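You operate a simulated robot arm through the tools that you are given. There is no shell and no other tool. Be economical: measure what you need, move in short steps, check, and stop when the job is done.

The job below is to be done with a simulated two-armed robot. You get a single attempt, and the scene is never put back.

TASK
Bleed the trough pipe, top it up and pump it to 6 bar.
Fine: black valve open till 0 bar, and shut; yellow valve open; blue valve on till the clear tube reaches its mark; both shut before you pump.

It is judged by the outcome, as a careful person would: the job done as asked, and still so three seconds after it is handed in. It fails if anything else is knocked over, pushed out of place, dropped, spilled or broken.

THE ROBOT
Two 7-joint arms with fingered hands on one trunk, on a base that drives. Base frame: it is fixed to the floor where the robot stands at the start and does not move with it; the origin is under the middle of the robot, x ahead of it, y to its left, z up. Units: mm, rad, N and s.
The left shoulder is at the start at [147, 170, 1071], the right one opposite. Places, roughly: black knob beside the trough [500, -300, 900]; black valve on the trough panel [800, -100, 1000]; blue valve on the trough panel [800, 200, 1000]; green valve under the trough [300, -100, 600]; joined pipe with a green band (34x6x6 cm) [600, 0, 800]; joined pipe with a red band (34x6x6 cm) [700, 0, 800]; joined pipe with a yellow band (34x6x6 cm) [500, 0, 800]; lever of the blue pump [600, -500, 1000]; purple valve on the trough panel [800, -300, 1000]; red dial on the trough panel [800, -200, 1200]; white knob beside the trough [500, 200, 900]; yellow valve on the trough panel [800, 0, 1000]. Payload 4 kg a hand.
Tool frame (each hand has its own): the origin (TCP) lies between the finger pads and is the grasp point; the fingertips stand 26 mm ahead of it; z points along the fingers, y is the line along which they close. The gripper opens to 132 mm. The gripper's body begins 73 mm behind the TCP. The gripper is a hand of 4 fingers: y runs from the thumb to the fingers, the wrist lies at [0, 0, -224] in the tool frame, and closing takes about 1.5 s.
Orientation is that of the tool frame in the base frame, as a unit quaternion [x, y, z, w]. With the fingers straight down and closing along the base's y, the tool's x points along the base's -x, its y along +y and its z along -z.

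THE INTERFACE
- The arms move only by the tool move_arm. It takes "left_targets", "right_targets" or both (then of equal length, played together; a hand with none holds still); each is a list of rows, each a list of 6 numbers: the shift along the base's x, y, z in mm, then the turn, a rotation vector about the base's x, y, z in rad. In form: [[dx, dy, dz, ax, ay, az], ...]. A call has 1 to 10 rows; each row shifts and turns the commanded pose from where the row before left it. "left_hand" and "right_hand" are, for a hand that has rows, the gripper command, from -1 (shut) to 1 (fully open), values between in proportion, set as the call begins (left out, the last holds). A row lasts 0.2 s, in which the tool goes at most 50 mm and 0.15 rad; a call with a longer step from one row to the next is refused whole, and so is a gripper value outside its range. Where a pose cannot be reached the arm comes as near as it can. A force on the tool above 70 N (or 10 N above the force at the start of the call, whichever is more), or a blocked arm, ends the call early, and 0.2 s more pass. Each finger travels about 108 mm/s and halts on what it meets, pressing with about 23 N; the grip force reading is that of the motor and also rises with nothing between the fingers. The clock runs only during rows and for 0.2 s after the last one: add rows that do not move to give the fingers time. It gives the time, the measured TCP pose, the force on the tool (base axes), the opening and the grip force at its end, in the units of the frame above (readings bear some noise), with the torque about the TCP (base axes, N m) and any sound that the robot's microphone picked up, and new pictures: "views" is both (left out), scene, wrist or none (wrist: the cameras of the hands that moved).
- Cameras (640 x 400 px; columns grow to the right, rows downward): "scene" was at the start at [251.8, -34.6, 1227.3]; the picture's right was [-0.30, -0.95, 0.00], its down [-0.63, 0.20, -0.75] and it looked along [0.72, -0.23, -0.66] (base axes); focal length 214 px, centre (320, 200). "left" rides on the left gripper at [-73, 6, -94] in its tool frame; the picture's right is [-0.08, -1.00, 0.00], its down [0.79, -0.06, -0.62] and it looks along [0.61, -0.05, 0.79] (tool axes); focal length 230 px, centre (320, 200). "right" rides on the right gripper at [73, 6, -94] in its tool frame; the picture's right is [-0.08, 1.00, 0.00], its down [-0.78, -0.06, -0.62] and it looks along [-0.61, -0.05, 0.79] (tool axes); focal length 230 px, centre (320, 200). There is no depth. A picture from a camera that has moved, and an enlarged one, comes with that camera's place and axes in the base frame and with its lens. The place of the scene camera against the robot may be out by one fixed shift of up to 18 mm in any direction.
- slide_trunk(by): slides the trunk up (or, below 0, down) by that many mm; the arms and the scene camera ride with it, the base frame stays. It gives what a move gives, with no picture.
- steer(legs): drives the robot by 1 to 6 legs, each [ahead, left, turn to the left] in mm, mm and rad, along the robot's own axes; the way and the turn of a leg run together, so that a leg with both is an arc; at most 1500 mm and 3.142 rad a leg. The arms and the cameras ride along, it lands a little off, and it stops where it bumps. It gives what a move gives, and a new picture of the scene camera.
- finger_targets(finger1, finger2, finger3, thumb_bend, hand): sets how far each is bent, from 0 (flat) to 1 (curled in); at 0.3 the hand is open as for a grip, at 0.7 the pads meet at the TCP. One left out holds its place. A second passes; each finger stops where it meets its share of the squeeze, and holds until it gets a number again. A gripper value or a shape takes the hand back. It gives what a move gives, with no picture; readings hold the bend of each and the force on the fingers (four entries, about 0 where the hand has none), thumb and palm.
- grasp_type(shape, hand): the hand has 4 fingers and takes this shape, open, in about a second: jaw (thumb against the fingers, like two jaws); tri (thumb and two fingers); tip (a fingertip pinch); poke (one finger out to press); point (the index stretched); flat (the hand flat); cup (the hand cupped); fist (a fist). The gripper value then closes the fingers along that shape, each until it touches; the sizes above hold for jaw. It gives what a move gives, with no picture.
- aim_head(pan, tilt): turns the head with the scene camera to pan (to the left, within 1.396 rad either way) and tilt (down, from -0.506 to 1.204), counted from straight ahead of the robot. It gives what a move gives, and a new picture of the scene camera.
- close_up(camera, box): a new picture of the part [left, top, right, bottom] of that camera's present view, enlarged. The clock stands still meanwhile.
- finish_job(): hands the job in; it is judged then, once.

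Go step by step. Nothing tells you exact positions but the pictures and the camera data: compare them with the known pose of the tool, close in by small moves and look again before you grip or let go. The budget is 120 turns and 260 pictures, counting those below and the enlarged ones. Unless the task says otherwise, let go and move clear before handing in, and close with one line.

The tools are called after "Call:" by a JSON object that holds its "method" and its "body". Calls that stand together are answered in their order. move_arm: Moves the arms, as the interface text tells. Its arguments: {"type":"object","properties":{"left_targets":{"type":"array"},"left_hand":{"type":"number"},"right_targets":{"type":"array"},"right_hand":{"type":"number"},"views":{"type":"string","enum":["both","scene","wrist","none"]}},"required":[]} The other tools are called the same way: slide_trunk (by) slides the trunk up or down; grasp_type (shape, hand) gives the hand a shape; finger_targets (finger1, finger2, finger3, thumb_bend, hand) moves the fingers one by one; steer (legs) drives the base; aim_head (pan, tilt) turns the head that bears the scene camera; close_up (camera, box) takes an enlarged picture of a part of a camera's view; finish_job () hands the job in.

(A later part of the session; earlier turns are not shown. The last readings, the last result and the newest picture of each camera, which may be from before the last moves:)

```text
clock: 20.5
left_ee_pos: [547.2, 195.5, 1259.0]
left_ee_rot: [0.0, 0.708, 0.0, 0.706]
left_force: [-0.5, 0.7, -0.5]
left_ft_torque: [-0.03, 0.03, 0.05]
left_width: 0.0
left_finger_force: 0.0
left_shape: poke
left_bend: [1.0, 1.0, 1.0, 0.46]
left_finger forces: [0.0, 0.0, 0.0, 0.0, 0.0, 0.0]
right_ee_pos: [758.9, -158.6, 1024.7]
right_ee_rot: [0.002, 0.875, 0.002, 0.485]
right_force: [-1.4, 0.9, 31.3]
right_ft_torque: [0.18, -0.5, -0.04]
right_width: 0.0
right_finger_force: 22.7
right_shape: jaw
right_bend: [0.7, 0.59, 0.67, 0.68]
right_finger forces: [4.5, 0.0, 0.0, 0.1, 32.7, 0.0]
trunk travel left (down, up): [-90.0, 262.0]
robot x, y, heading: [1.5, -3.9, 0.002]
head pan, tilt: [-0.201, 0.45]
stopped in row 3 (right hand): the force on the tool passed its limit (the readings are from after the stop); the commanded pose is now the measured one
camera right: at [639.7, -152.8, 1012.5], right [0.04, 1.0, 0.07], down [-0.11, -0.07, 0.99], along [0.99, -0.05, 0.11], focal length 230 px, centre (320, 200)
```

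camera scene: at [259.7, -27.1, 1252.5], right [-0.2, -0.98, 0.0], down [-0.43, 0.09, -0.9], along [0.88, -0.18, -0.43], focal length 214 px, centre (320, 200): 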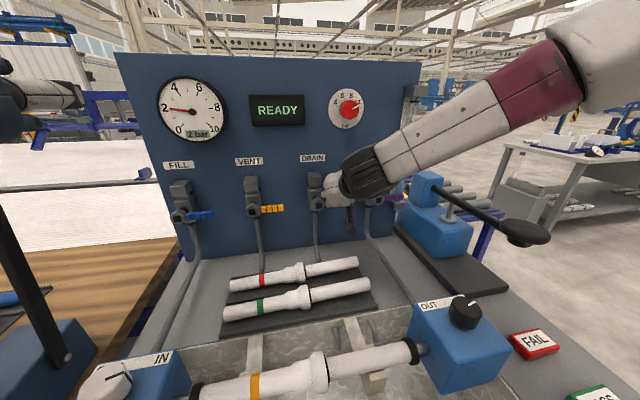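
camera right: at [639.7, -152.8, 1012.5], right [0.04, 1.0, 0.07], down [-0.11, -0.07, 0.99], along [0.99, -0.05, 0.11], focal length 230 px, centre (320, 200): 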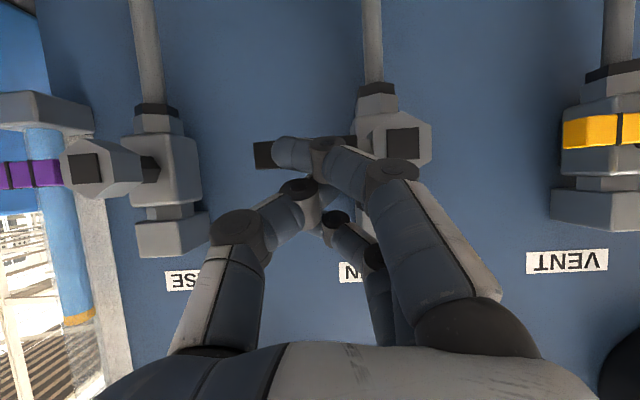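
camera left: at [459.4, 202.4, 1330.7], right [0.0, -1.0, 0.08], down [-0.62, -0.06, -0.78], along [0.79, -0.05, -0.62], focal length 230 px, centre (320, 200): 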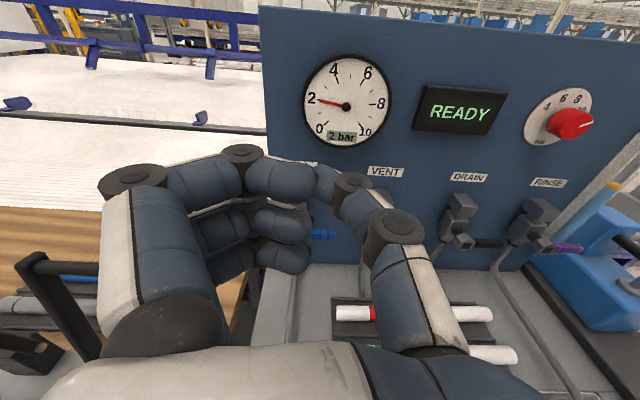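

Down is a stop, so the lever opens upward. I back off, drop below the lever and come up under it.

Call:
{"method": "move_arm", "body": {"right_targets": [[0, 0, 25, 0, 0, 0], [-40, 0, 5, 0, 0, 0], [-40, -8, 0, 0, 0, 0], [0, 0, -40, 0, 0, 0], [0, 0, -40, 0, 0, 0], [0, 0, -30, 0, 0, 0], [0, 0, 0, 0, 0, 0]], "views": "both"}}

Call:
{"method": "close_up", "body": {"camera": "scene", "box": [270, 140, 430, 240]}}

```text
clock: 22.1
left_ee_pos: [550.6, 195.5, 1258.0]
left_ee_rot: [0.0, 0.708, 0.0, 0.707]
left_force: [-0.2, 0.2, -0.1]
left_ft_torque: [-0.04, 0.02, 0.01]
left_width: 0.1
left_finger_force: 0.1
left_shape: poke
left_bend: [1.0, 1.0, 1.0, 0.46]
left_finger forces: [0.0, 0.0, 0.1, 0.0, 0.1, 0.1]
right_ee_pos: [679.1, -166.9, 935.8]
right_ee_rot: [0.002, 0.877, 0.001, 0.48]
right_force: [-0.7, 0.1, -0.3]
right_ft_torque: [0.02, -0.01, 0.02]
right_width: 0.0
right_finger_force: 23.4
right_shape: jaw
right_bend: [0.68, 0.58, 0.67, 0.67]
right_finger forces: [0.0, 0.1, 0.0, 0.0, 0.0, 0.0]
trunk travel left (down, up): [-90.0, 262.0]
robot x, y, heading: [0.4, 7.5, 0.004]
head pan, tilt: [-0.201, 0.45]
camera scene: at [261.3, -27.3, 1251.5], right [-0.2, -0.98, 0.0], down [-0.43, 0.09, -0.9], along [0.88, -0.18, -0.43], focal length 214 px, centre (320, 200)
camera right: at [561.6, -160.3, 925.4], right [0.04, 1.0, 0.07], down [-0.1, -0.06, 0.99], along [0.99, -0.05, 0.09], focal length 230 px, centre (320, 200)
```

scene: 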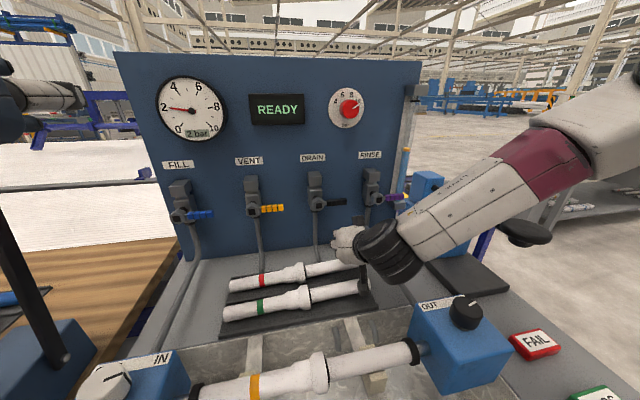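
right: 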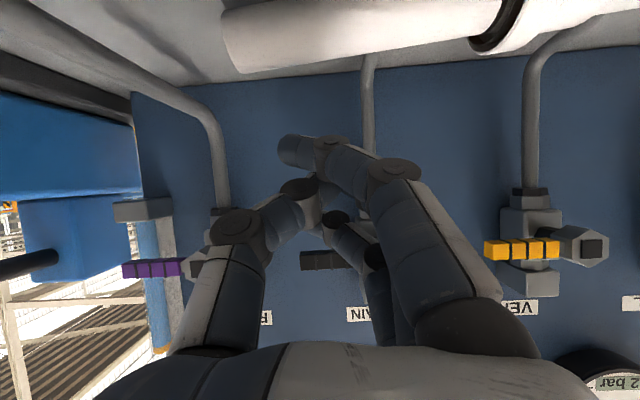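

```text
4.00 times, centred on (350, 190) of scene
camera zoom: at [261.3, -27.3, 1251.5], right [-0.2, -0.98, 0.0], down [-0.43, 0.09, -0.9], along [0.88, -0.18, -0.43], focal length 858 px, centre (200, 240)
```

zoom: 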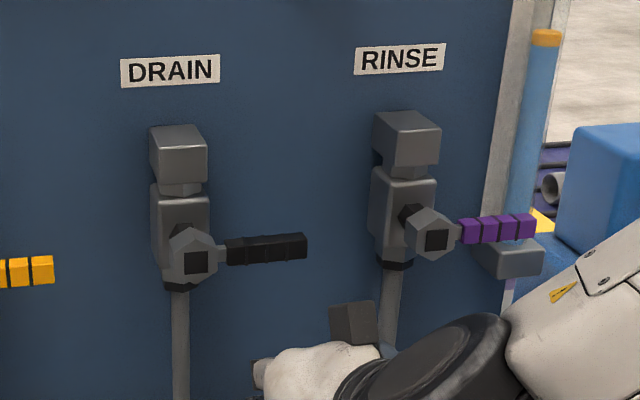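

The hand is below the lever and clear of the stored pipe. I go forward under the lever and up to meet it.

Call:
{"method": "move_arm", "body": {"right_targets": [[28, 0, 0, 0, 0, 0], [27, 0, 0, 0, 0, 0], [0, 0, 14, 0, 0, 0], [0, 0, 10, 0, 0, 0]], "views": "wrist"}}

Call:
{"method": "close_up", "body": {"camera": "scene", "box": [270, 140, 430, 240]}}

```text
clock: 23.1
left_ee_pos: [550.7, 197.0, 1258.4]
left_ee_rot: [0.0, 0.708, 0.0, 0.706]
left_force: [0.0, -0.7, -0.5]
left_ft_torque: [0.0, -0.02, -0.05]
left_width: 0.0
left_finger_force: 0.0
left_shape: poke
left_bend: [1.0, 1.0, 1.0, 0.46]
left_finger forces: [0.0, 0.0, 0.0, 0.1, 0.0, 0.1]
right_ee_pos: [737.6, -167.8, 960.7]
right_ee_rot: [0.002, 0.878, 0.0, 0.479]
right_force: [0.6, 0.4, -0.7]
right_ft_torque: [-0.03, -0.03, 0.01]
right_width: 0.0
right_finger_force: 23.0
right_shape: jaw
right_bend: [0.68, 0.58, 0.67, 0.67]
right_finger forces: [0.0, 0.0, 0.0, 0.1, 0.0, 0.0]
trunk travel left (down, up): [-90.0, 262.0]
robot x, y, heading: [-1.1, -1.5, -0.003]
head pan, tilt: [-0.201, 0.45]
camera right: at [618.4, -162.0, 949.8], right [0.04, 1.0, 0.07], down [-0.09, -0.06, 0.99], along [0.99, -0.05, 0.09], focal length 230 px, centre (320, 200)
```

right: 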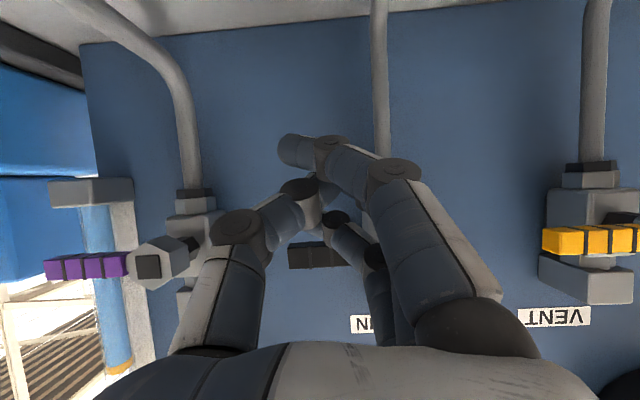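

```text
4.00 times, centred on (350, 190) of scene
camera zoom: at [261.9, -27.3, 1251.2], right [-0.2, -0.98, 0.0], down [-0.43, 0.09, -0.9], along [0.88, -0.18, -0.44], focal length 858 px, centre (200, 240)
```

zoom: 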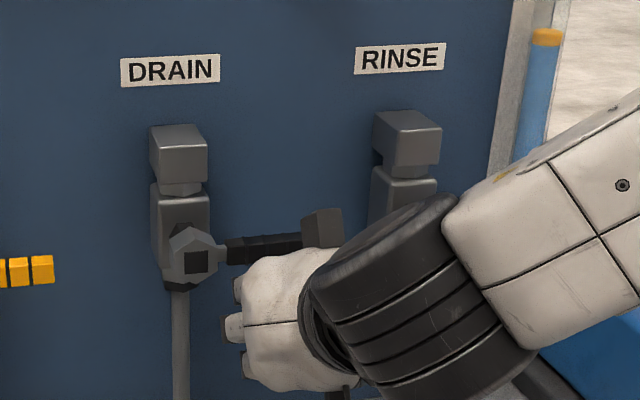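

Clear under the lever; now I sweep up along the opening arc.

Call:
{"method": "move_arm", "body": {"right_targets": [[-6, 0, 12, 0, 0, 0], [0, -1, 14, 0, 0, 0], [0, -1, 13, 0, 0, 0], [0, 4, 13, 0, 0, 0], [0, 8, 13, 0, 0, 0], [0, 11, 10, 0, 0, 0], [0, 12, 5, 0, 0, 0]], "views": "both"}}

Call:
{"method": "close_up", "body": {"camera": "scene", "box": [270, 140, 430, 240]}}

```text
clock: 24.7
left_ee_pos: [550.8, 196.0, 1258.6]
left_ee_rot: [0.0, 0.708, 0.0, 0.707]
left_force: [-0.9, -0.2, -0.3]
left_ft_torque: [-0.03, 0.01, -0.03]
left_width: 0.1
left_finger_force: 0.1
left_shape: poke
left_bend: [1.0, 1.0, 1.0, 0.46]
left_finger forces: [0.0, 0.1, 0.0, 0.0, 0.0, 0.0]
right_ee_pos: [729.2, -135.0, 1040.5]
right_ee_rot: [0.001, 0.878, 0.002, 0.479]
right_force: [-0.5, -0.8, 0.1]
right_ft_torque: [0.01, 0.01, 0.0]
right_width: 0.1
right_finger_force: 23.6
right_shape: jaw
right_bend: [0.68, 0.58, 0.67, 0.67]
right_finger forces: [0.0, 0.0, 0.0, 0.0, 0.0, 0.0]
trunk travel left (down, up): [-90.0, 262.0]
robot x, y, heading: [2.8, -1.3, -0.003]
head pan, tilt: [-0.201, 0.45]
camera scene: at [261.8, -27.2, 1251.2], right [-0.2, -0.98, 0.0], down [-0.43, 0.09, -0.9], along [0.88, -0.18, -0.44], focal length 214 px, centre (320, 200)
camera right: at [610.6, -128.0, 1030.9], right [0.04, 1.0, 0.07], down [-0.09, -0.06, 0.99], along [0.99, -0.05, 0.09], focal length 230 px, centre (320, 200)
```

scene: 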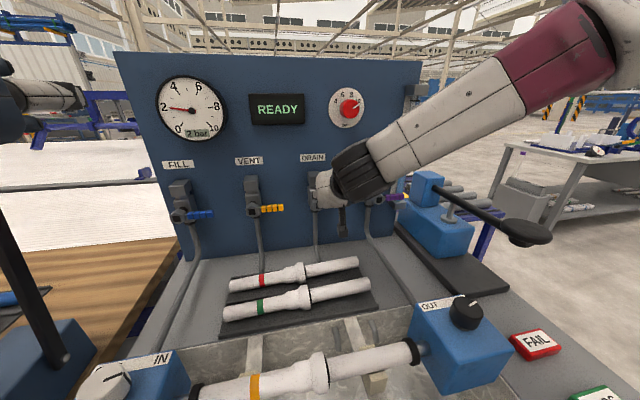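
right: 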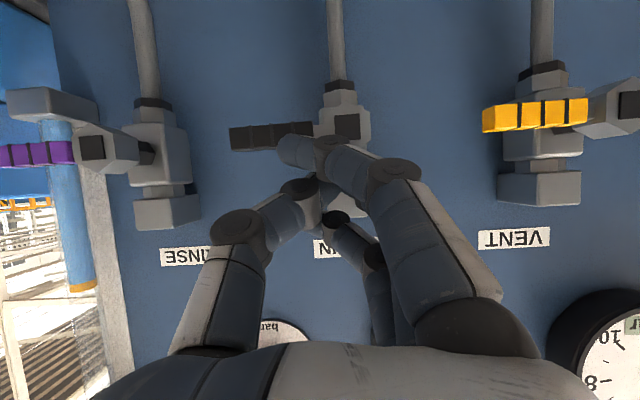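

```text
4.00 times, centred on (350, 190) of scene
camera zoom: at [261.8, -27.2, 1251.2], right [-0.2, -0.98, 0.0], down [-0.43, 0.09, -0.9], along [0.88, -0.18, -0.44], focal length 858 px, centre (200, 240)
```

zoom: 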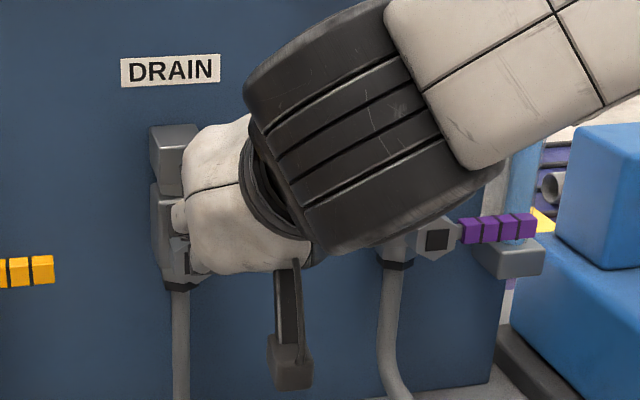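

The fingers passed in front of the lever without touching it, so I need about 25 mm more depth. I back out, drop, and come up under it deeper.

Call:
{"method": "move_arm", "body": {"right_targets": [[-40, -10, 0, 0, 0, 0], [-5, -10, -40, 0, 0, 0], [0, -12, -45, 0, 0, 0], [35, 0, 0, 0, 0, 0], [36, 0, 0, 0, 0, 0], [0, 0, 12, 0, 0, 0]], "views": "wrist"}}

Call:
{"method": "close_up", "body": {"camera": "scene", "box": [270, 140, 430, 240]}}

```text
clock: 26.1
left_ee_pos: [552.0, 196.2, 1257.6]
left_ee_rot: [0.0, 0.708, 0.0, 0.706]
left_force: [0.1, 0.3, 0.6]
left_ft_torque: [-0.03, 0.03, -0.03]
left_width: 0.1
left_finger_force: 0.1
left_shape: poke
left_bend: [1.0, 1.0, 1.0, 0.46]
left_finger forces: [0.1, 0.0, 0.0, 0.0, 0.0, 0.0]
right_ee_pos: [755.4, -167.4, 966.1]
right_ee_rot: [0.003, 0.878, 0.001, 0.478]
right_force: [-0.9, -0.9, -5.2]
right_ft_torque: [-0.05, 0.03, 0.02]
right_width: 0.0
right_finger_force: 23.1
right_shape: jaw
right_bend: [0.68, 0.58, 0.67, 0.67]
right_finger forces: [0.0, 0.0, 4.6, 0.0, 0.0, 0.1]
trunk travel left (down, up): [-90.0, 262.0]
robot x, y, heading: [1.7, 2.0, 0.002]
head pan, tilt: [-0.201, 0.45]
camera right: at [636.3, -160.6, 956.0], right [0.04, 1.0, 0.07], down [-0.09, -0.06, 0.99], along [0.99, -0.05, 0.09], focal length 230 px, centre (320, 200)
```

right: 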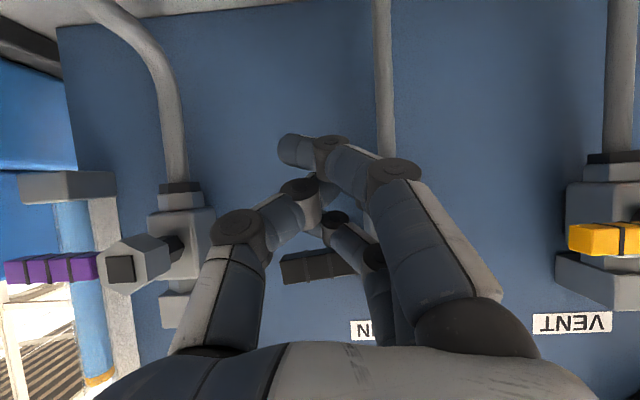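

```text
4.00 times, centred on (350, 190) of scene
camera zoom: at [262.3, -27.7, 1251.0], right [-0.2, -0.98, 0.0], down [-0.43, 0.09, -0.9], along [0.88, -0.18, -0.44], focal length 858 px, centre (200, 240)
```

zoom: 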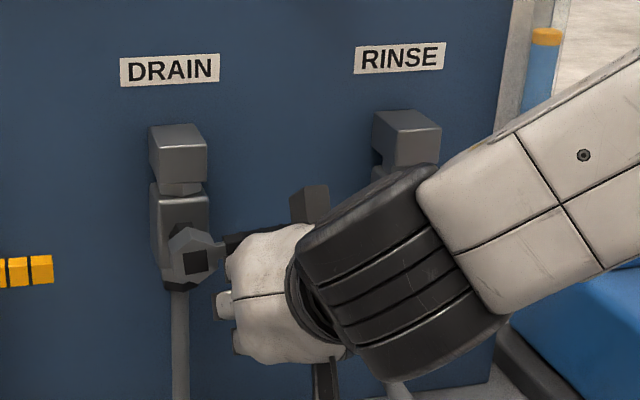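

Contact made and the lever has begun to lift. I continue along the arc.

Call:
{"method": "move_arm", "body": {"right_targets": [[0, -1, 14, 0, 0, 0], [0, -1, 14, 0, 0, 0], [0, 4, 14, 0, 0, 0], [0, 8, 13, 0, 0, 0], [0, 11, 10, 0, 0, 0], [0, 12, 5, 0, 0, 0]], "views": "both"}}

```text
clock: 27.5
left_ee_pos: [550.1, 190.1, 1258.8]
left_ee_rot: [0.002, 0.708, 0.002, 0.706]
left_force: [-0.5, -0.2, 0.0]
left_ft_torque: [-0.03, 0.03, 0.0]
left_width: 0.1
left_finger_force: 0.0
left_shape: poke
left_bend: [1.0, 1.0, 1.0, 0.46]
left_finger forces: [0.1, 0.0, 0.0, 0.1, 0.0, 0.0]
right_ee_pos: [751.9, -143.1, 1035.1]
right_ee_rot: [0.007, 0.879, -0.001, 0.476]
right_force: [-33.5, -37.1, -16.1]
right_ft_torque: [-0.5, 0.39, 0.21]
right_width: 0.0
right_finger_force: 22.8
right_shape: jaw
right_bend: [0.68, 0.52, 0.68, 0.67]
right_finger forces: [0.2, 93.4, 0.1, 0.0, 0.1, 0.1]
trunk travel left (down, up): [-90.0, 262.0]
robot x, y, heading: [3.9, -1.5, -0.006]
head pan, tilt: [-0.201, 0.45]
camera scene: at [259.6, -33.6, 1251.2], right [-0.2, -0.98, 0.0], down [-0.42, 0.09, -0.9], along [0.88, -0.18, -0.43], focal length 214 px, centre (320, 200)
camera right: at [633.1, -135.4, 1024.7], right [0.05, 1.0, 0.07], down [-0.09, -0.06, 0.99], along [0.99, -0.06, 0.09], focal length 230 px, centre (320, 200)
```

scene: 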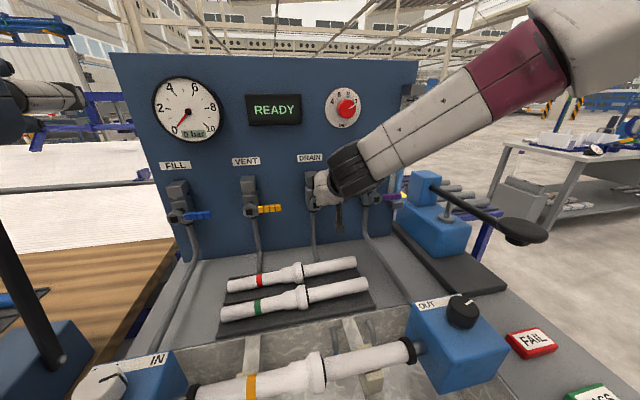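
right: 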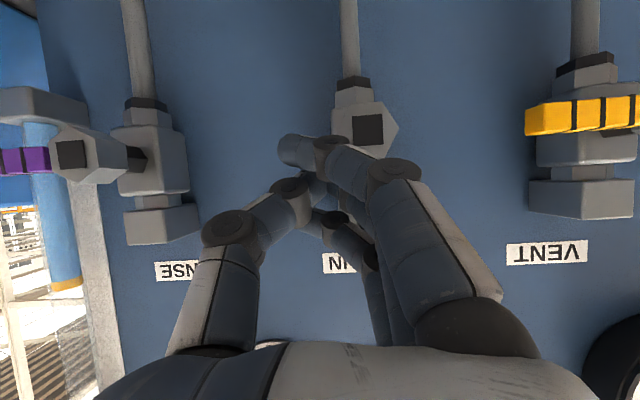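

The gauge already shows 0 bar. I back off to see the lever and then close it.

Call:
{"method": "move_arm", "body": {"right_targets": [[0, -10, 0, 0, 0, 0], [-35, 0, 0, 0, 0, 0], [-35, 0, 0, 0, 0, 0], [-10, 0, 40, 0, 0, 0]], "views": "wrist"}}

Call:
{"method": "close_up", "body": {"camera": "scene", "box": [110, 60, 430, 260]}}

```text
clock: 28.5
left_ee_pos: [550.8, 196.2, 1259.4]
left_ee_rot: [0.001, 0.707, 0.0, 0.707]
left_force: [-0.2, 0.6, -0.3]
left_ft_torque: [-0.03, -0.03, 0.0]
left_width: 0.1
left_finger_force: 0.0
left_shape: poke
left_bend: [1.0, 1.0, 1.0, 0.46]
left_finger forces: [0.0, 0.0, 0.0, 0.0, 0.0, 0.0]
right_ee_pos: [672.7, -141.8, 1082.2]
right_ee_rot: [0.0, 0.877, 0.002, 0.48]
right_force: [-0.2, -0.1, 0.1]
right_ft_torque: [0.02, 0.01, -0.01]
right_width: 0.0
right_finger_force: 22.6
right_shape: jaw
right_bend: [0.68, 0.55, 0.68, 0.67]
right_finger forces: [0.0, 0.0, 0.0, 0.0, 0.1, 0.1]
trunk travel left (down, up): [-90.0, 262.0]
robot x, y, heading: [2.6, 0.2, 0.002]
head pan, tilt: [-0.201, 0.45]
camera right: at [554.7, -135.0, 1070.7], right [0.04, 1.0, 0.07], down [-0.1, -0.06, 0.99], along [0.99, -0.05, 0.09], focal length 230 px, centre (320, 200)
```

right: 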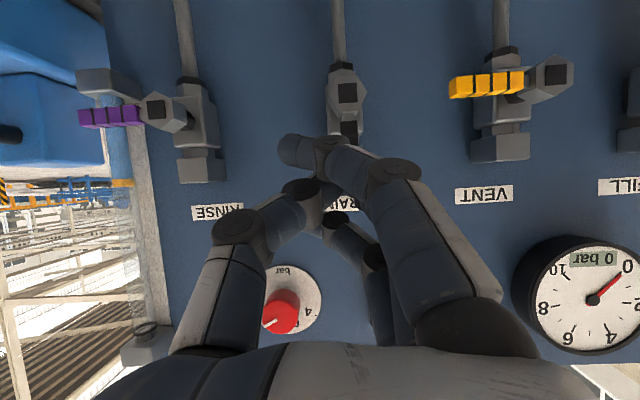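

```text
2.00 times, centred on (270, 160) of scene
camera zoom: at [261.2, -27.5, 1251.6], right [-0.2, -0.98, 0.0], down [-0.43, 0.09, -0.9], along [0.88, -0.18, -0.43], focal length 429 px, centre (420, 280)
```

zoom: 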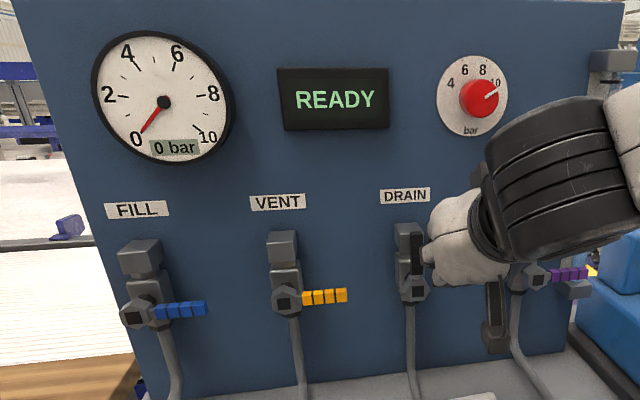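

Pressure is 0 bar and the DRAIN lever stands upright. I go to its left side at full depth and sweep it right and down to shut.

Call:
{"method": "move_arm", "body": {"right_targets": [[0, 35, 0, 0, 0, 0], [0, 35, -5, 0, 0, 0], [40, 0, -10, 0, 0, 0], [42, 0, -6, 0, 0, 0]], "views": "wrist"}}

Call:
{"method": "close_up", "body": {"camera": "scene", "box": [230, 120, 390, 220]}}

```text
clock: 29.5
left_ee_pos: [551.9, 196.5, 1257.3]
left_ee_rot: [0.001, 0.708, -0.001, 0.706]
left_force: [0.0, 0.5, -0.9]
left_ft_torque: [-0.03, -0.01, -0.01]
left_width: 0.0
left_finger_force: 0.0
left_shape: poke
left_bend: [1.0, 1.0, 1.0, 0.46]
left_finger forces: [0.0, 0.1, 0.0, 0.0, 0.0, 0.1]
right_ee_pos: [754.7, -72.9, 1057.1]
right_ee_rot: [0.003, 0.878, 0.0, 0.479]
right_force: [0.0, -0.1, -0.6]
right_ft_torque: [0.01, 0.0, 0.01]
right_width: 0.0
right_finger_force: 23.1
right_shape: jaw
right_bend: [0.68, 0.55, 0.68, 0.67]
right_finger forces: [0.0, 0.0, 0.1, 0.0, 0.0, 0.0]
trunk travel left (down, up): [-90.0, 262.0]
robot x, y, heading: [0.5, -2.2, 0.003]
head pan, tilt: [-0.201, 0.45]
camera right: at [635.8, -66.5, 1045.9], right [0.04, 1.0, 0.07], down [-0.09, -0.06, 0.99], along [0.99, -0.05, 0.09], focal length 230 px, centre (320, 200)
```

right: 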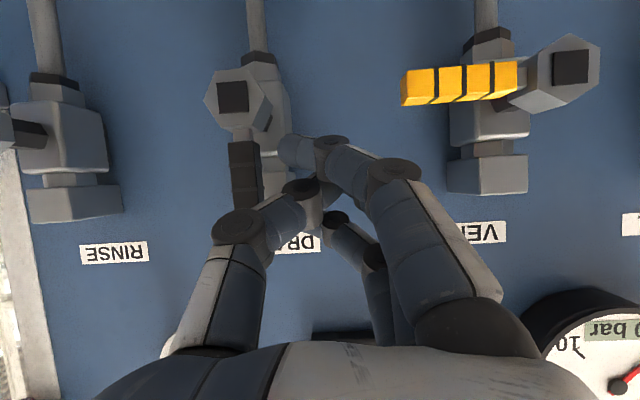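

```text
4.00 times, centred on (310, 170) of scene
camera zoom: at [262.3, -27.0, 1251.0], right [-0.2, -0.98, 0.0], down [-0.43, 0.09, -0.9], along [0.88, -0.18, -0.44], focal length 858 px, centre (360, 320)
```

zoom: 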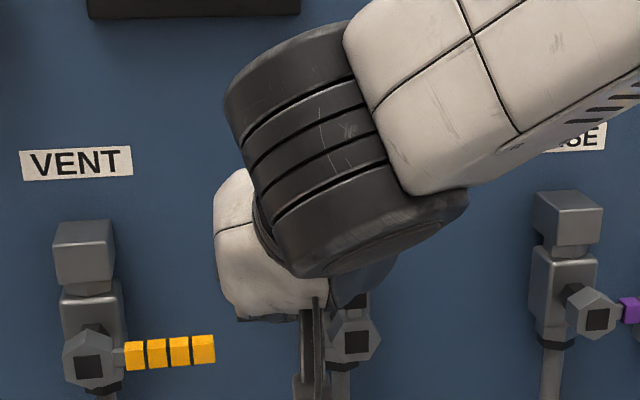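

The fingers are left of the upright lever at the right depth. Sweep right and down.

Call:
{"method": "move_arm", "body": {"right_targets": [[2, -15, 0, 0, 0, 0], [0, -15, 2, 0, 0, 0], [0, -14, 1, 0, 0, 0], [0, -13, -3, 0, 0, 0], [0, -12, -7, 0, 0, 0], [0, -10, -10, 0, 0, 0], [0, -5, -9, 0, 0, 0], [0, -2, -7, 0, 0, 0]], "views": "both"}}

```text
clock: 31.3
left_ee_pos: [549.6, 196.3, 1258.6]
left_ee_rot: [-0.001, 0.708, 0.0, 0.706]
left_force: [-0.2, -0.5, 0.2]
left_ft_torque: [0.0, 0.01, -0.04]
left_width: 0.0
left_finger_force: 0.1
left_shape: poke
left_bend: [1.0, 1.0, 1.0, 0.46]
left_finger forces: [0.1, 0.0, 0.0, 0.1, 0.1, 0.0]
right_ee_pos: [757.3, -158.8, 1025.6]
right_ee_rot: [0.002, 0.878, 0.001, 0.48]
right_force: [-3.6, 1.2, 4.0]
right_ft_torque: [0.07, 0.0, 0.01]
right_width: 0.0
right_finger_force: 22.4
right_shape: jaw
right_bend: [0.69, 0.56, 0.67, 0.67]
right_finger forces: [3.2, 0.0, 0.0, 0.0, 0.0, 0.1]
trunk travel left (down, up): [-90.0, 262.0]
robot x, y, heading: [-0.2, -1.5, 0.003]
head pan, tilt: [-0.201, 0.45]
camera scene: at [260.7, -27.0, 1251.6], right [-0.2, -0.98, 0.0], down [-0.43, 0.09, -0.9], along [0.88, -0.18, -0.43], focal length 214 px, centre (320, 200)
camera right: at [638.5, -152.9, 1015.1], right [0.04, 1.0, 0.07], down [-0.1, -0.06, 0.99], along [0.99, -0.05, 0.09], focal length 230 px, centre (320, 200)
```

scene: 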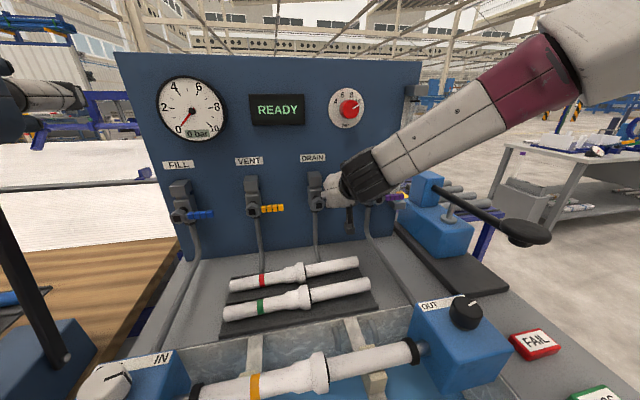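
right: 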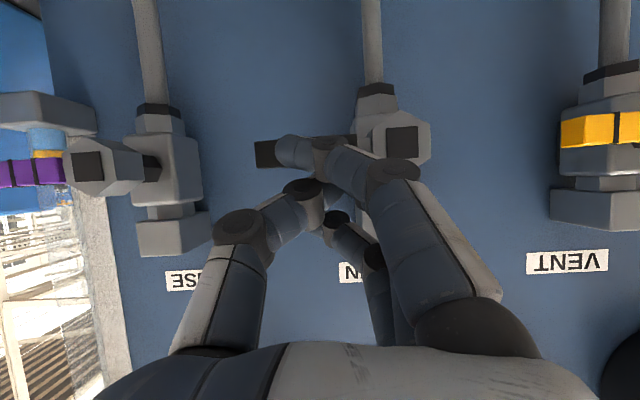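

DRAIN is shut at 0 bar. Next I bring the right hand round under the VENT lever, the same motion shifted about 160 mm left.

Call:
{"method": "move_arm", "body": {"right_targets": [[0, 0, -3, 0, 0, 0], [0, 0, 20, 0, 0, 0], [-40, 0, 5, 0, 0, 0], [-40, 20, 0, 0, 0, 0], [0, 33, -35, 0, 0, 0], [0, 33, -35, 0, 0, 0], [0, 33, -22, 0, 0, 0], [0, 32, 0, 0, 0, 0]], "views": "both"}}

Call:
{"method": "close_up", "body": {"camera": "scene", "box": [110, 60, 430, 260]}}

```text
clock: 33.1
left_ee_pos: [550.6, 196.3, 1258.2]
left_ee_rot: [0.0, 0.707, 0.0, 0.707]
left_force: [-0.5, -0.4, 0.9]
left_ft_torque: [0.0, -0.04, -0.05]
left_width: 0.3
left_finger_force: 0.0
left_shape: poke
left_bend: [1.0, 1.0, 1.0, 0.46]
left_finger forces: [0.1, 0.1, 0.0, 0.0, 0.0, 0.0]
right_ee_pos: [679.4, -7.8, 955.4]
right_ee_rot: [0.002, 0.878, 0.001, 0.479]
right_force: [0.0, -0.2, -0.3]
right_ft_torque: [0.02, 0.0, 0.03]
right_width: 0.0
right_finger_force: 23.2
right_shape: jaw
right_bend: [0.68, 0.56, 0.67, 0.67]
right_finger forces: [0.1, 0.1, 0.1, 0.0, 0.1, 0.1]
trunk travel left (down, up): [-90.0, 262.0]
robot x, y, heading: [-1.6, -1.2, -0.0]
head pan, tilt: [-0.201, 0.45]
camera scene: at [261.5, -26.7, 1251.4], right [-0.2, -0.98, 0.0], down [-0.43, 0.09, -0.9], along [0.88, -0.18, -0.43], focal length 214 px, centre (320, 200)
camera right: at [560.5, -1.6, 944.8], right [0.04, 1.0, 0.07], down [-0.1, -0.06, 0.99], along [0.99, -0.05, 0.09], focal length 230 px, centre (320, 200)
```

scene: 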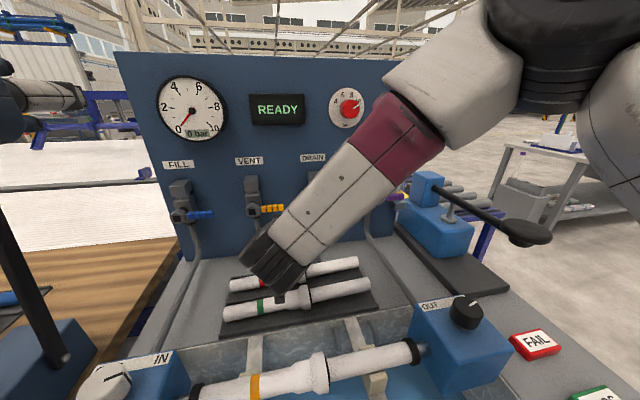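
right: 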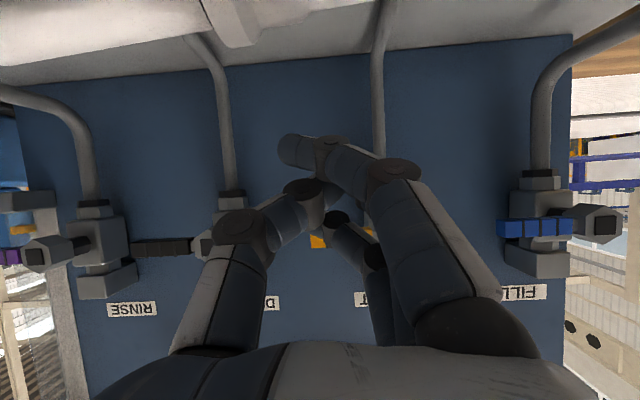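

```text
2.00 times, centred on (270, 160) of scene
camera zoom: at [261.5, -26.7, 1251.4], right [-0.2, -0.98, 0.0], down [-0.43, 0.09, -0.9], along [0.88, -0.18, -0.43], focal length 429 px, centre (420, 280)
```

zoom: 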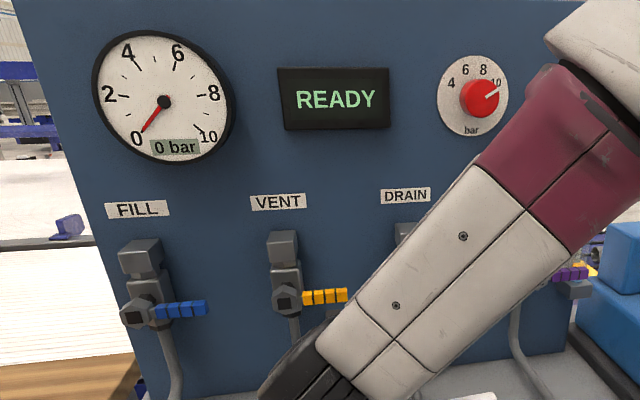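

Now forward under the VENT lever and sweep it up, stopping a little shorter sideways than before.

Call:
{"method": "move_arm", "body": {"right_targets": [[38, 0, 0, 0, 0, 0], [38, 0, 0, 0, 0, 0], [0, 0, 12, 0, 0, 0], [0, -1, 14, 0, 0, 0], [0, -1, 14, 0, 0, 0], [0, 4, 14, 0, 0, 0], [0, 8, 12, 0, 0, 0], [0, 9, 9, 0, 0, 0], [0, 7, 4, 0, 0, 0]], "views": "wrist"}}

Call:
{"method": "close_up", "body": {"camera": "scene", "box": [110, 60, 430, 260]}}

```text
clock: 35.1
left_ee_pos: [551.0, 194.5, 1258.0]
left_ee_rot: [0.0, 0.708, 0.0, 0.706]
left_force: [0.2, 0.0, -0.2]
left_ft_torque: [-0.01, -0.01, 0.01]
left_width: 0.1
left_finger_force: 0.1
left_shape: poke
left_bend: [1.0, 1.0, 1.0, 0.46]
left_finger forces: [0.0, 0.0, 0.1, 0.0, 0.0, 0.1]
right_ee_pos: [753.4, 14.0, 1033.2]
right_ee_rot: [0.003, 0.878, 0.0, 0.479]
right_force: [-5.5, -6.0, -1.0]
right_ft_torque: [-0.06, 0.05, 0.1]
right_width: 0.0
right_finger_force: 23.5
right_shape: jaw
right_bend: [0.68, 0.56, 0.68, 0.67]
right_finger forces: [0.0, 8.3, 0.0, 0.1, 0.0, 0.1]
trunk travel left (down, up): [-90.0, 262.0]
robot x, y, heading: [1.8, -1.7, -0.0]
head pan, tilt: [-0.201, 0.45]
camera right: at [635.1, 21.6, 1022.9], right [0.05, 1.0, 0.07], down [-0.09, -0.06, 0.99], along [0.99, -0.05, 0.09], focal length 230 px, centre (320, 200)
```

right: 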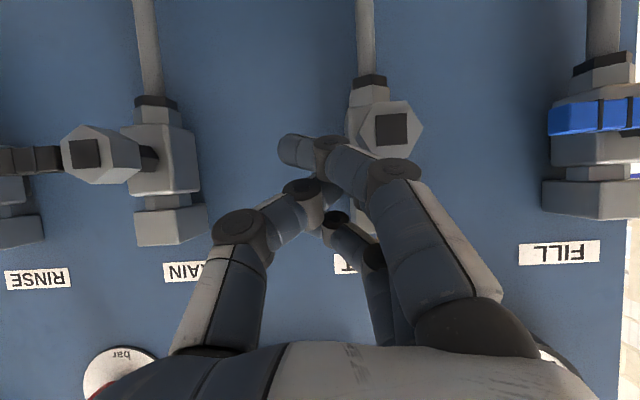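

```text
2.00 times, centred on (270, 160) of scene
camera zoom: at [261.4, -28.7, 1251.3], right [-0.2, -0.98, 0.0], down [-0.43, 0.09, -0.9], along [0.88, -0.18, -0.44], focal length 429 px, centre (420, 280)
```

zoom: 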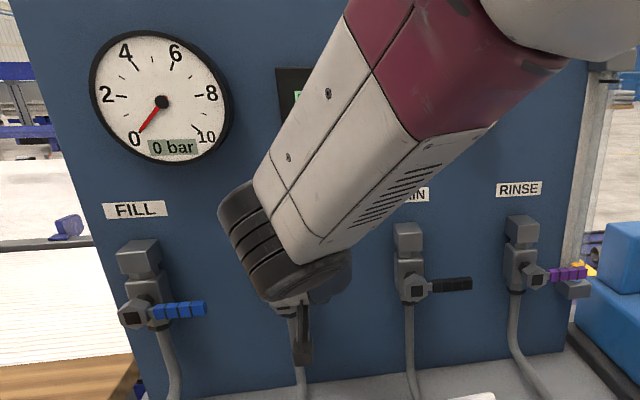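

VENT has swung up; a small extra nudge ensures it's fully open, then I retreat and inspect the lever and the tube.

Call:
{"method": "move_arm", "body": {"right_targets": [[0, 6, 1, 0, 0, 0], [0, 4, 0, 0, 0, 0], [0, -8, 0, 0, 0, 0], [-40, -10, 0, 0, 0, 0], [-40, -10, 10, 0, 0, 0], [-30, -40, 20, 0, 0, 0], [0, -45, 20, 0, 0, 0], [0, -45, 0, 0, 0, 0], [0, -45, -20, 0, 0, 0]], "views": "scene"}}

Call:
{"method": "close_up", "body": {"camera": "scene", "box": [110, 60, 430, 260]}}

Call:
{"method": "close_up", "body": {"camera": "right", "box": [0, 0, 640, 400]}}

```text
refused: row 6 steps farther than a row can; nothing moved
```

```text
2.00 times, centred on (270, 160) of scene
camera zoom: at [261.4, -28.7, 1251.3], right [-0.2, -0.98, 0.0], down [-0.43, 0.09, -0.9], along [0.88, -0.18, -0.44], focal length 429 px, centre (420, 280)
```

zoom: 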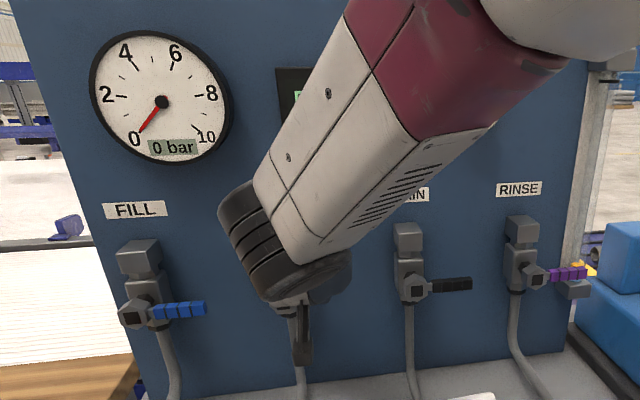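

```text
1.00 times, centred on (320, 200) of right
camera zoom: at [635.1, 21.6, 1022.9], right [0.05, 1.0, 0.07], down [-0.09, -0.06, 0.99], along [0.99, -0.05, 0.09], focal length 230 px, centre (320, 200)
```

zoom: 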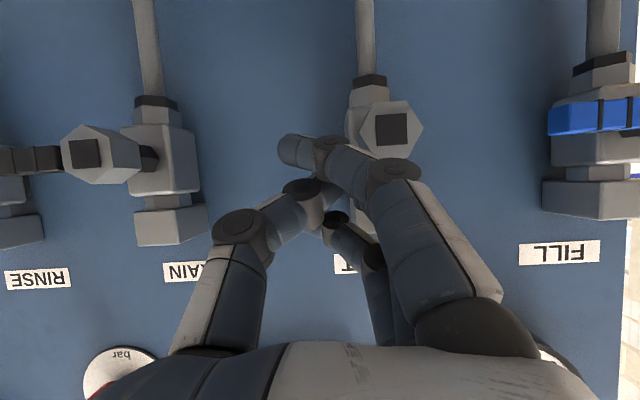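

One row was too long; I repeat with smaller steps.

Call:
{"method": "move_arm", "body": {"right_targets": [[0, 6, 1, 0, 0, 0], [0, 4, 0, 0, 0, 0], [0, -8, 0, 0, 0, 0], [-40, -10, 0, 0, 0, 0], [-40, -10, 10, 0, 0, 0], [-30, -30, 15, 0, 0, 0], [0, -40, 20, 0, 0, 0], [0, -45, 0, 0, 0, 0], [0, -45, 0, 0, 0, 0], [0, -45, 0, 0, 0, 0]], "views": "both"}}

Call:
{"method": "close_up", "body": {"camera": "scene", "box": [110, 60, 430, 260]}}

```text
clock: 37.3
left_ee_pos: [550.3, 194.8, 1258.1]
left_ee_rot: [0.0, 0.708, 0.0, 0.707]
left_force: [0.9, 1.2, 0.1]
left_ft_torque: [0.03, 0.01, 0.04]
left_width: 0.0
left_finger_force: 0.1
left_shape: poke
left_bend: [1.0, 1.0, 1.0, 0.46]
left_finger forces: [0.0, 0.1, 0.1, 0.0, 0.0, 0.0]
right_ee_pos: [640.5, -205.7, 1078.5]
right_ee_rot: [0.001, 0.877, 0.002, 0.48]
right_force: [-0.5, -0.6, 0.2]
right_ft_torque: [0.01, 0.01, 0.02]
right_width: 0.3
right_finger_force: 22.9
right_shape: jaw
right_bend: [0.68, 0.54, 0.68, 0.68]
right_finger forces: [0.0, 0.0, 0.0, 0.1, 0.0, 0.0]
trunk travel left (down, up): [-90.0, 262.0]
robot x, y, heading: [-0.2, -1.8, -0.004]
head pan, tilt: [-0.201, 0.45]
camera scene: at [261.7, -28.6, 1251.3], right [-0.2, -0.98, 0.0], down [-0.43, 0.09, -0.9], along [0.88, -0.18, -0.44], focal length 214 px, centre (320, 200)
camera right: at [522.2, -199.8, 1067.1], right [0.04, 1.0, 0.07], down [-0.1, -0.06, 0.99], along [0.99, -0.05, 0.09], focal length 230 px, centre (320, 200)
```

scene: 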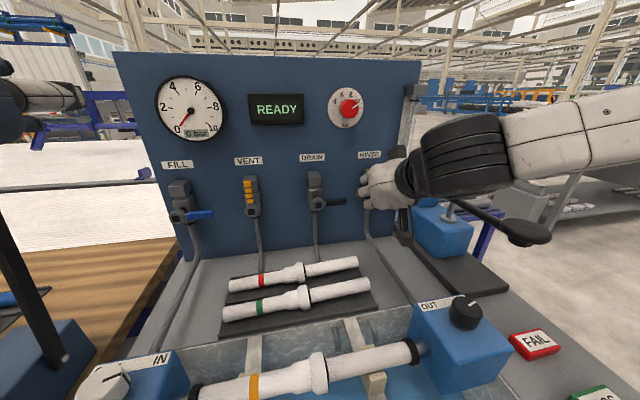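
right: 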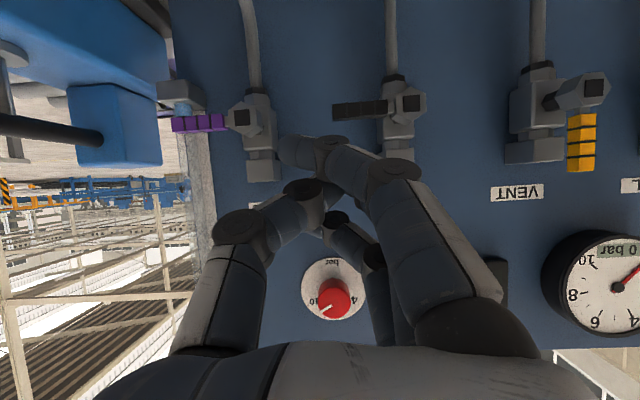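

```text
2.00 times, centred on (270, 160) of scene
camera zoom: at [261.7, -28.6, 1251.3], right [-0.2, -0.98, 0.0], down [-0.43, 0.09, -0.9], along [0.88, -0.18, -0.44], focal length 429 px, centre (420, 280)
```

zoom: 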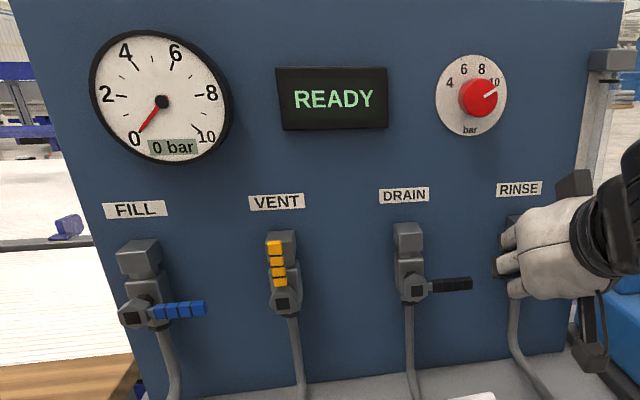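

VENT is open and DRAIN shut. I move the right arm out of the way to see the clear tube and find its mark, and prepare the left hand.

Call:
{"method": "grasp_type", "body": {"shape": "jaw", "hand": "left"}}

Call:
{"method": "move_arm", "body": {"right_targets": [[-30, 0, 30, 0, 0, 0], [-30, 0, 30, 0, 0, 0], [-30, 0, 30, 0, 0.15, 0], [-20, 0, 30, 0, 0.15, 0], [0, 0, 30, 0, 0.1, 0], [0, 0, 0, 0, 0, 0], [0, 0, 0, 0, 0, 0]], "left_targets": [[0, 0, 10, 0, 0.15, 0], [0, 0, 10, 0, 0.15, 0], [0, 0, 10, 0, 0.15, 0], [0, 0, 10, 0, 0.11, 0], [20, 0, 0, 0, 0, 0], [20, 0, 0, 0, 0, 0], [0, 0, 0, 0, 0, 0]], "left_hand": -1, "views": "both"}}

Call:
{"method": "close_up", "body": {"camera": "scene", "box": [350, 60, 478, 220]}}

```text
clock: 38.2
left_ee_pos: [551.0, 196.8, 1258.6]
left_ee_rot: [0.0, 0.708, 0.0, 0.706]
left_force: [0.1, 0.6, 0.9]
left_ft_torque: [0.02, 0.01, -0.06]
left_width: 132.2
left_finger_force: 0.1
left_shape: jaw
left_bend: [0.3, 0.3, 0.3, 0.3]
left_finger forces: [0.0, 0.0, 0.0, 0.1, 0.0, 0.1]
right_ee_pos: [641.1, -204.0, 1078.4]
right_ee_rot: [0.001, 0.878, 0.001, 0.479]
right_force: [0.2, -0.8, -0.1]
right_ft_torque: [-0.03, -0.01, 0.0]
right_width: 0.0
right_finger_force: 23.2
right_shape: jaw
right_bend: [0.68, 0.54, 0.68, 0.68]
right_finger forces: [0.0, 0.0, 0.1, 0.0, 0.0, 0.0]
trunk travel left (down, up): [-90.0, 262.0]
robot x, y, heading: [-3.3, -0.4, 0.004]
head pan, tilt: [-0.201, 0.45]
```

```text
clock: 39.8
left_ee_pos: [590.9, 195.2, 1299.6]
left_ee_rot: [0.0, 0.876, 0.0, 0.483]
left_force: [-0.4, 0.9, 0.0]
left_ft_torque: [0.0, -0.01, 0.03]
left_width: 0.0
left_finger_force: 23.1
left_shape: jaw
left_bend: [0.67, 0.59, 0.67, 0.66]
left_finger forces: [0.0, 0.1, 0.1, 0.1, 0.0, 0.0]
right_ee_pos: [533.7, -203.9, 1231.0]
right_ee_rot: [0.002, 0.956, 0.001, 0.294]
right_force: [0.2, -0.3, 0.3]
right_ft_torque: [0.0, 0.0, 0.0]
right_width: 0.1
right_finger_force: 23.4
right_shape: jaw
right_bend: [0.68, 0.54, 0.68, 0.68]
right_finger forces: [0.0, 0.1, 0.0, 0.0, 0.1, 0.1]
trunk travel left (down, up): [-90.0, 262.0]
robot x, y, heading: [1.2, -2.5, -0.003]
head pan, tilt: [-0.201, 0.45]
camera scene: at [261.7, -27.1, 1251.3], right [-0.2, -0.98, 0.0], down [-0.43, 0.09, -0.9], along [0.88, -0.18, -0.44], focal length 214 px, centre (320, 200)
camera right: at [421.1, -198.4, 1266.6], right [0.07, 1.0, 0.05], down [0.3, -0.06, 0.95], along [0.95, -0.05, -0.3], focal length 230 px, centre (320, 200)
camera left: at [551.5, 201.1, 1411.4], right [0.04, -1.0, 0.07], down [-0.94, -0.06, -0.34], along [0.34, -0.05, -0.94], focal length 230 px, centre (320, 200)
```

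scene: 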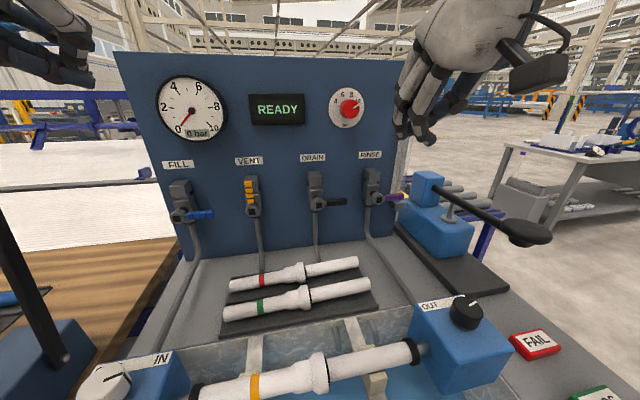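
right: 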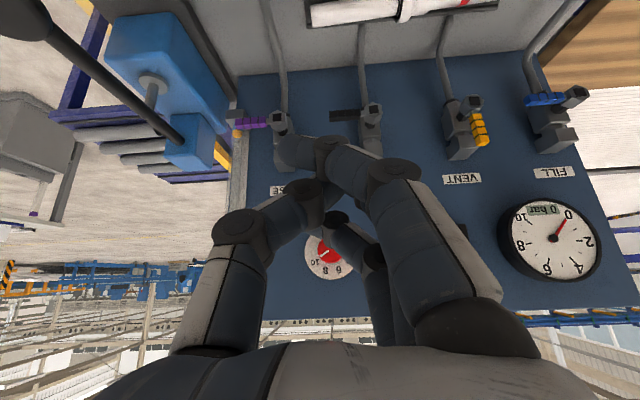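
left: 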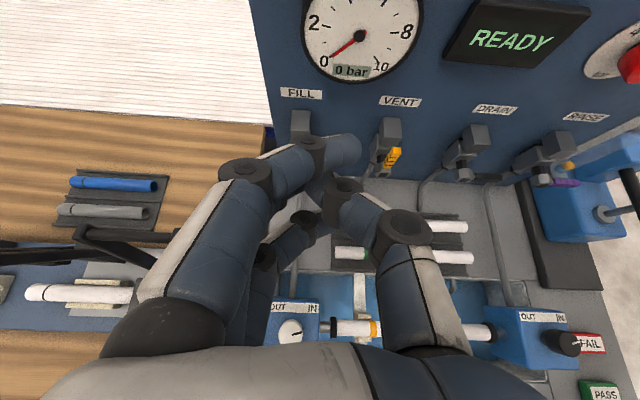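

```text
2.50 times, centred on (414, 140) of scene
camera zoom: at [261.7, -27.1, 1251.3], right [-0.2, -0.98, 0.0], down [-0.43, 0.09, -0.9], along [0.88, -0.18, -0.44], focal length 536 px, centre (85, 350)
```

zoom: 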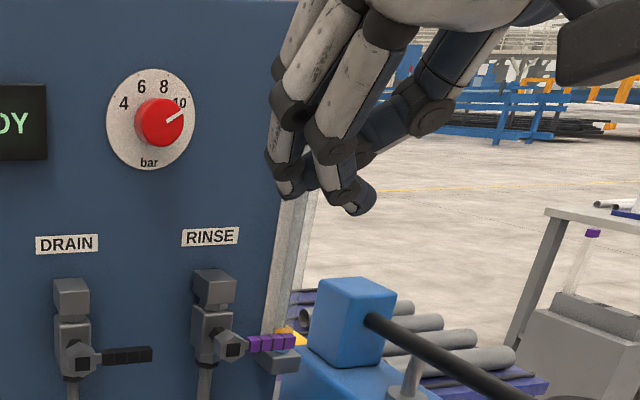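

The tube has emptied, with its yellow float at the bottom. I move the right hand further aside to see the tube's top where the mark should be.

Call:
{"method": "move_arm", "body": {"right_targets": [[-20, -40, 0, 0, 0, 0], [-20, -40, 0, 0, 0, 0], [-20, -40, 0, 0, 0, 0]], "views": "none"}}

Call:
{"method": "close_up", "body": {"camera": "scene", "box": [374, 70, 438, 140]}}

Call:
{"method": "close_up", "body": {"camera": "scene", "box": [350, 60, 478, 220]}}

```text
clock: 40.6
left_ee_pos: [589.7, 193.2, 1300.2]
left_ee_rot: [0.001, 0.875, 0.0, 0.484]
left_force: [0.2, 0.2, 0.5]
left_ft_torque: [-0.02, 0.02, 0.01]
left_width: 0.1
left_finger_force: 22.8
left_shape: jaw
left_bend: [0.67, 0.59, 0.67, 0.66]
left_finger forces: [0.0, 0.0, 0.0, 0.1, 0.0, 0.0]
right_ee_pos: [473.8, -330.7, 1229.0]
right_ee_rot: [0.001, 0.955, 0.001, 0.295]
right_force: [0.0, 0.4, 0.7]
right_ft_torque: [0.04, -0.02, -0.02]
right_width: 0.0
right_finger_force: 23.3
right_shape: jaw
right_bend: [0.68, 0.54, 0.68, 0.68]
right_finger forces: [0.0, 0.0, 0.0, 0.1, 0.1, 0.0]
trunk travel left (down, up): [-90.0, 262.0]
robot x, y, heading: [2.5, 3.3, 0.002]
head pan, tilt: [-0.201, 0.45]
```

```text
5.71 times, centred on (406, 105) of scene
camera zoom: at [261.4, -28.5, 1251.4], right [-0.2, -0.98, 0.0], down [-0.43, 0.09, -0.9], along [0.88, -0.18, -0.44], focal length 1226 px, centre (-171, 743)
```

zoom: 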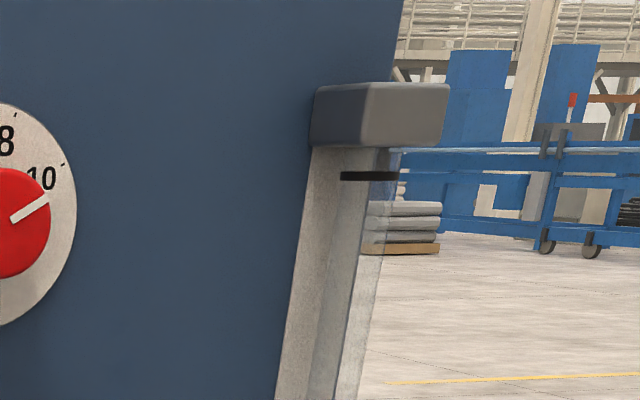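

```text
2.50 times, centred on (414, 140) of scene
camera zoom: at [261.4, -28.5, 1251.4], right [-0.2, -0.98, 0.0], down [-0.43, 0.09, -0.9], along [0.88, -0.18, -0.44], focal length 536 px, centre (85, 350)
```

zoom: 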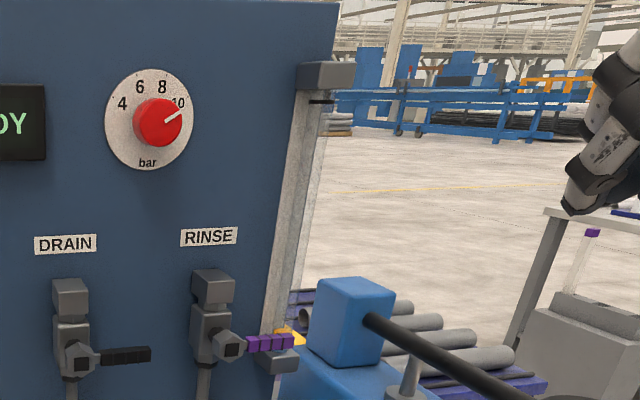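

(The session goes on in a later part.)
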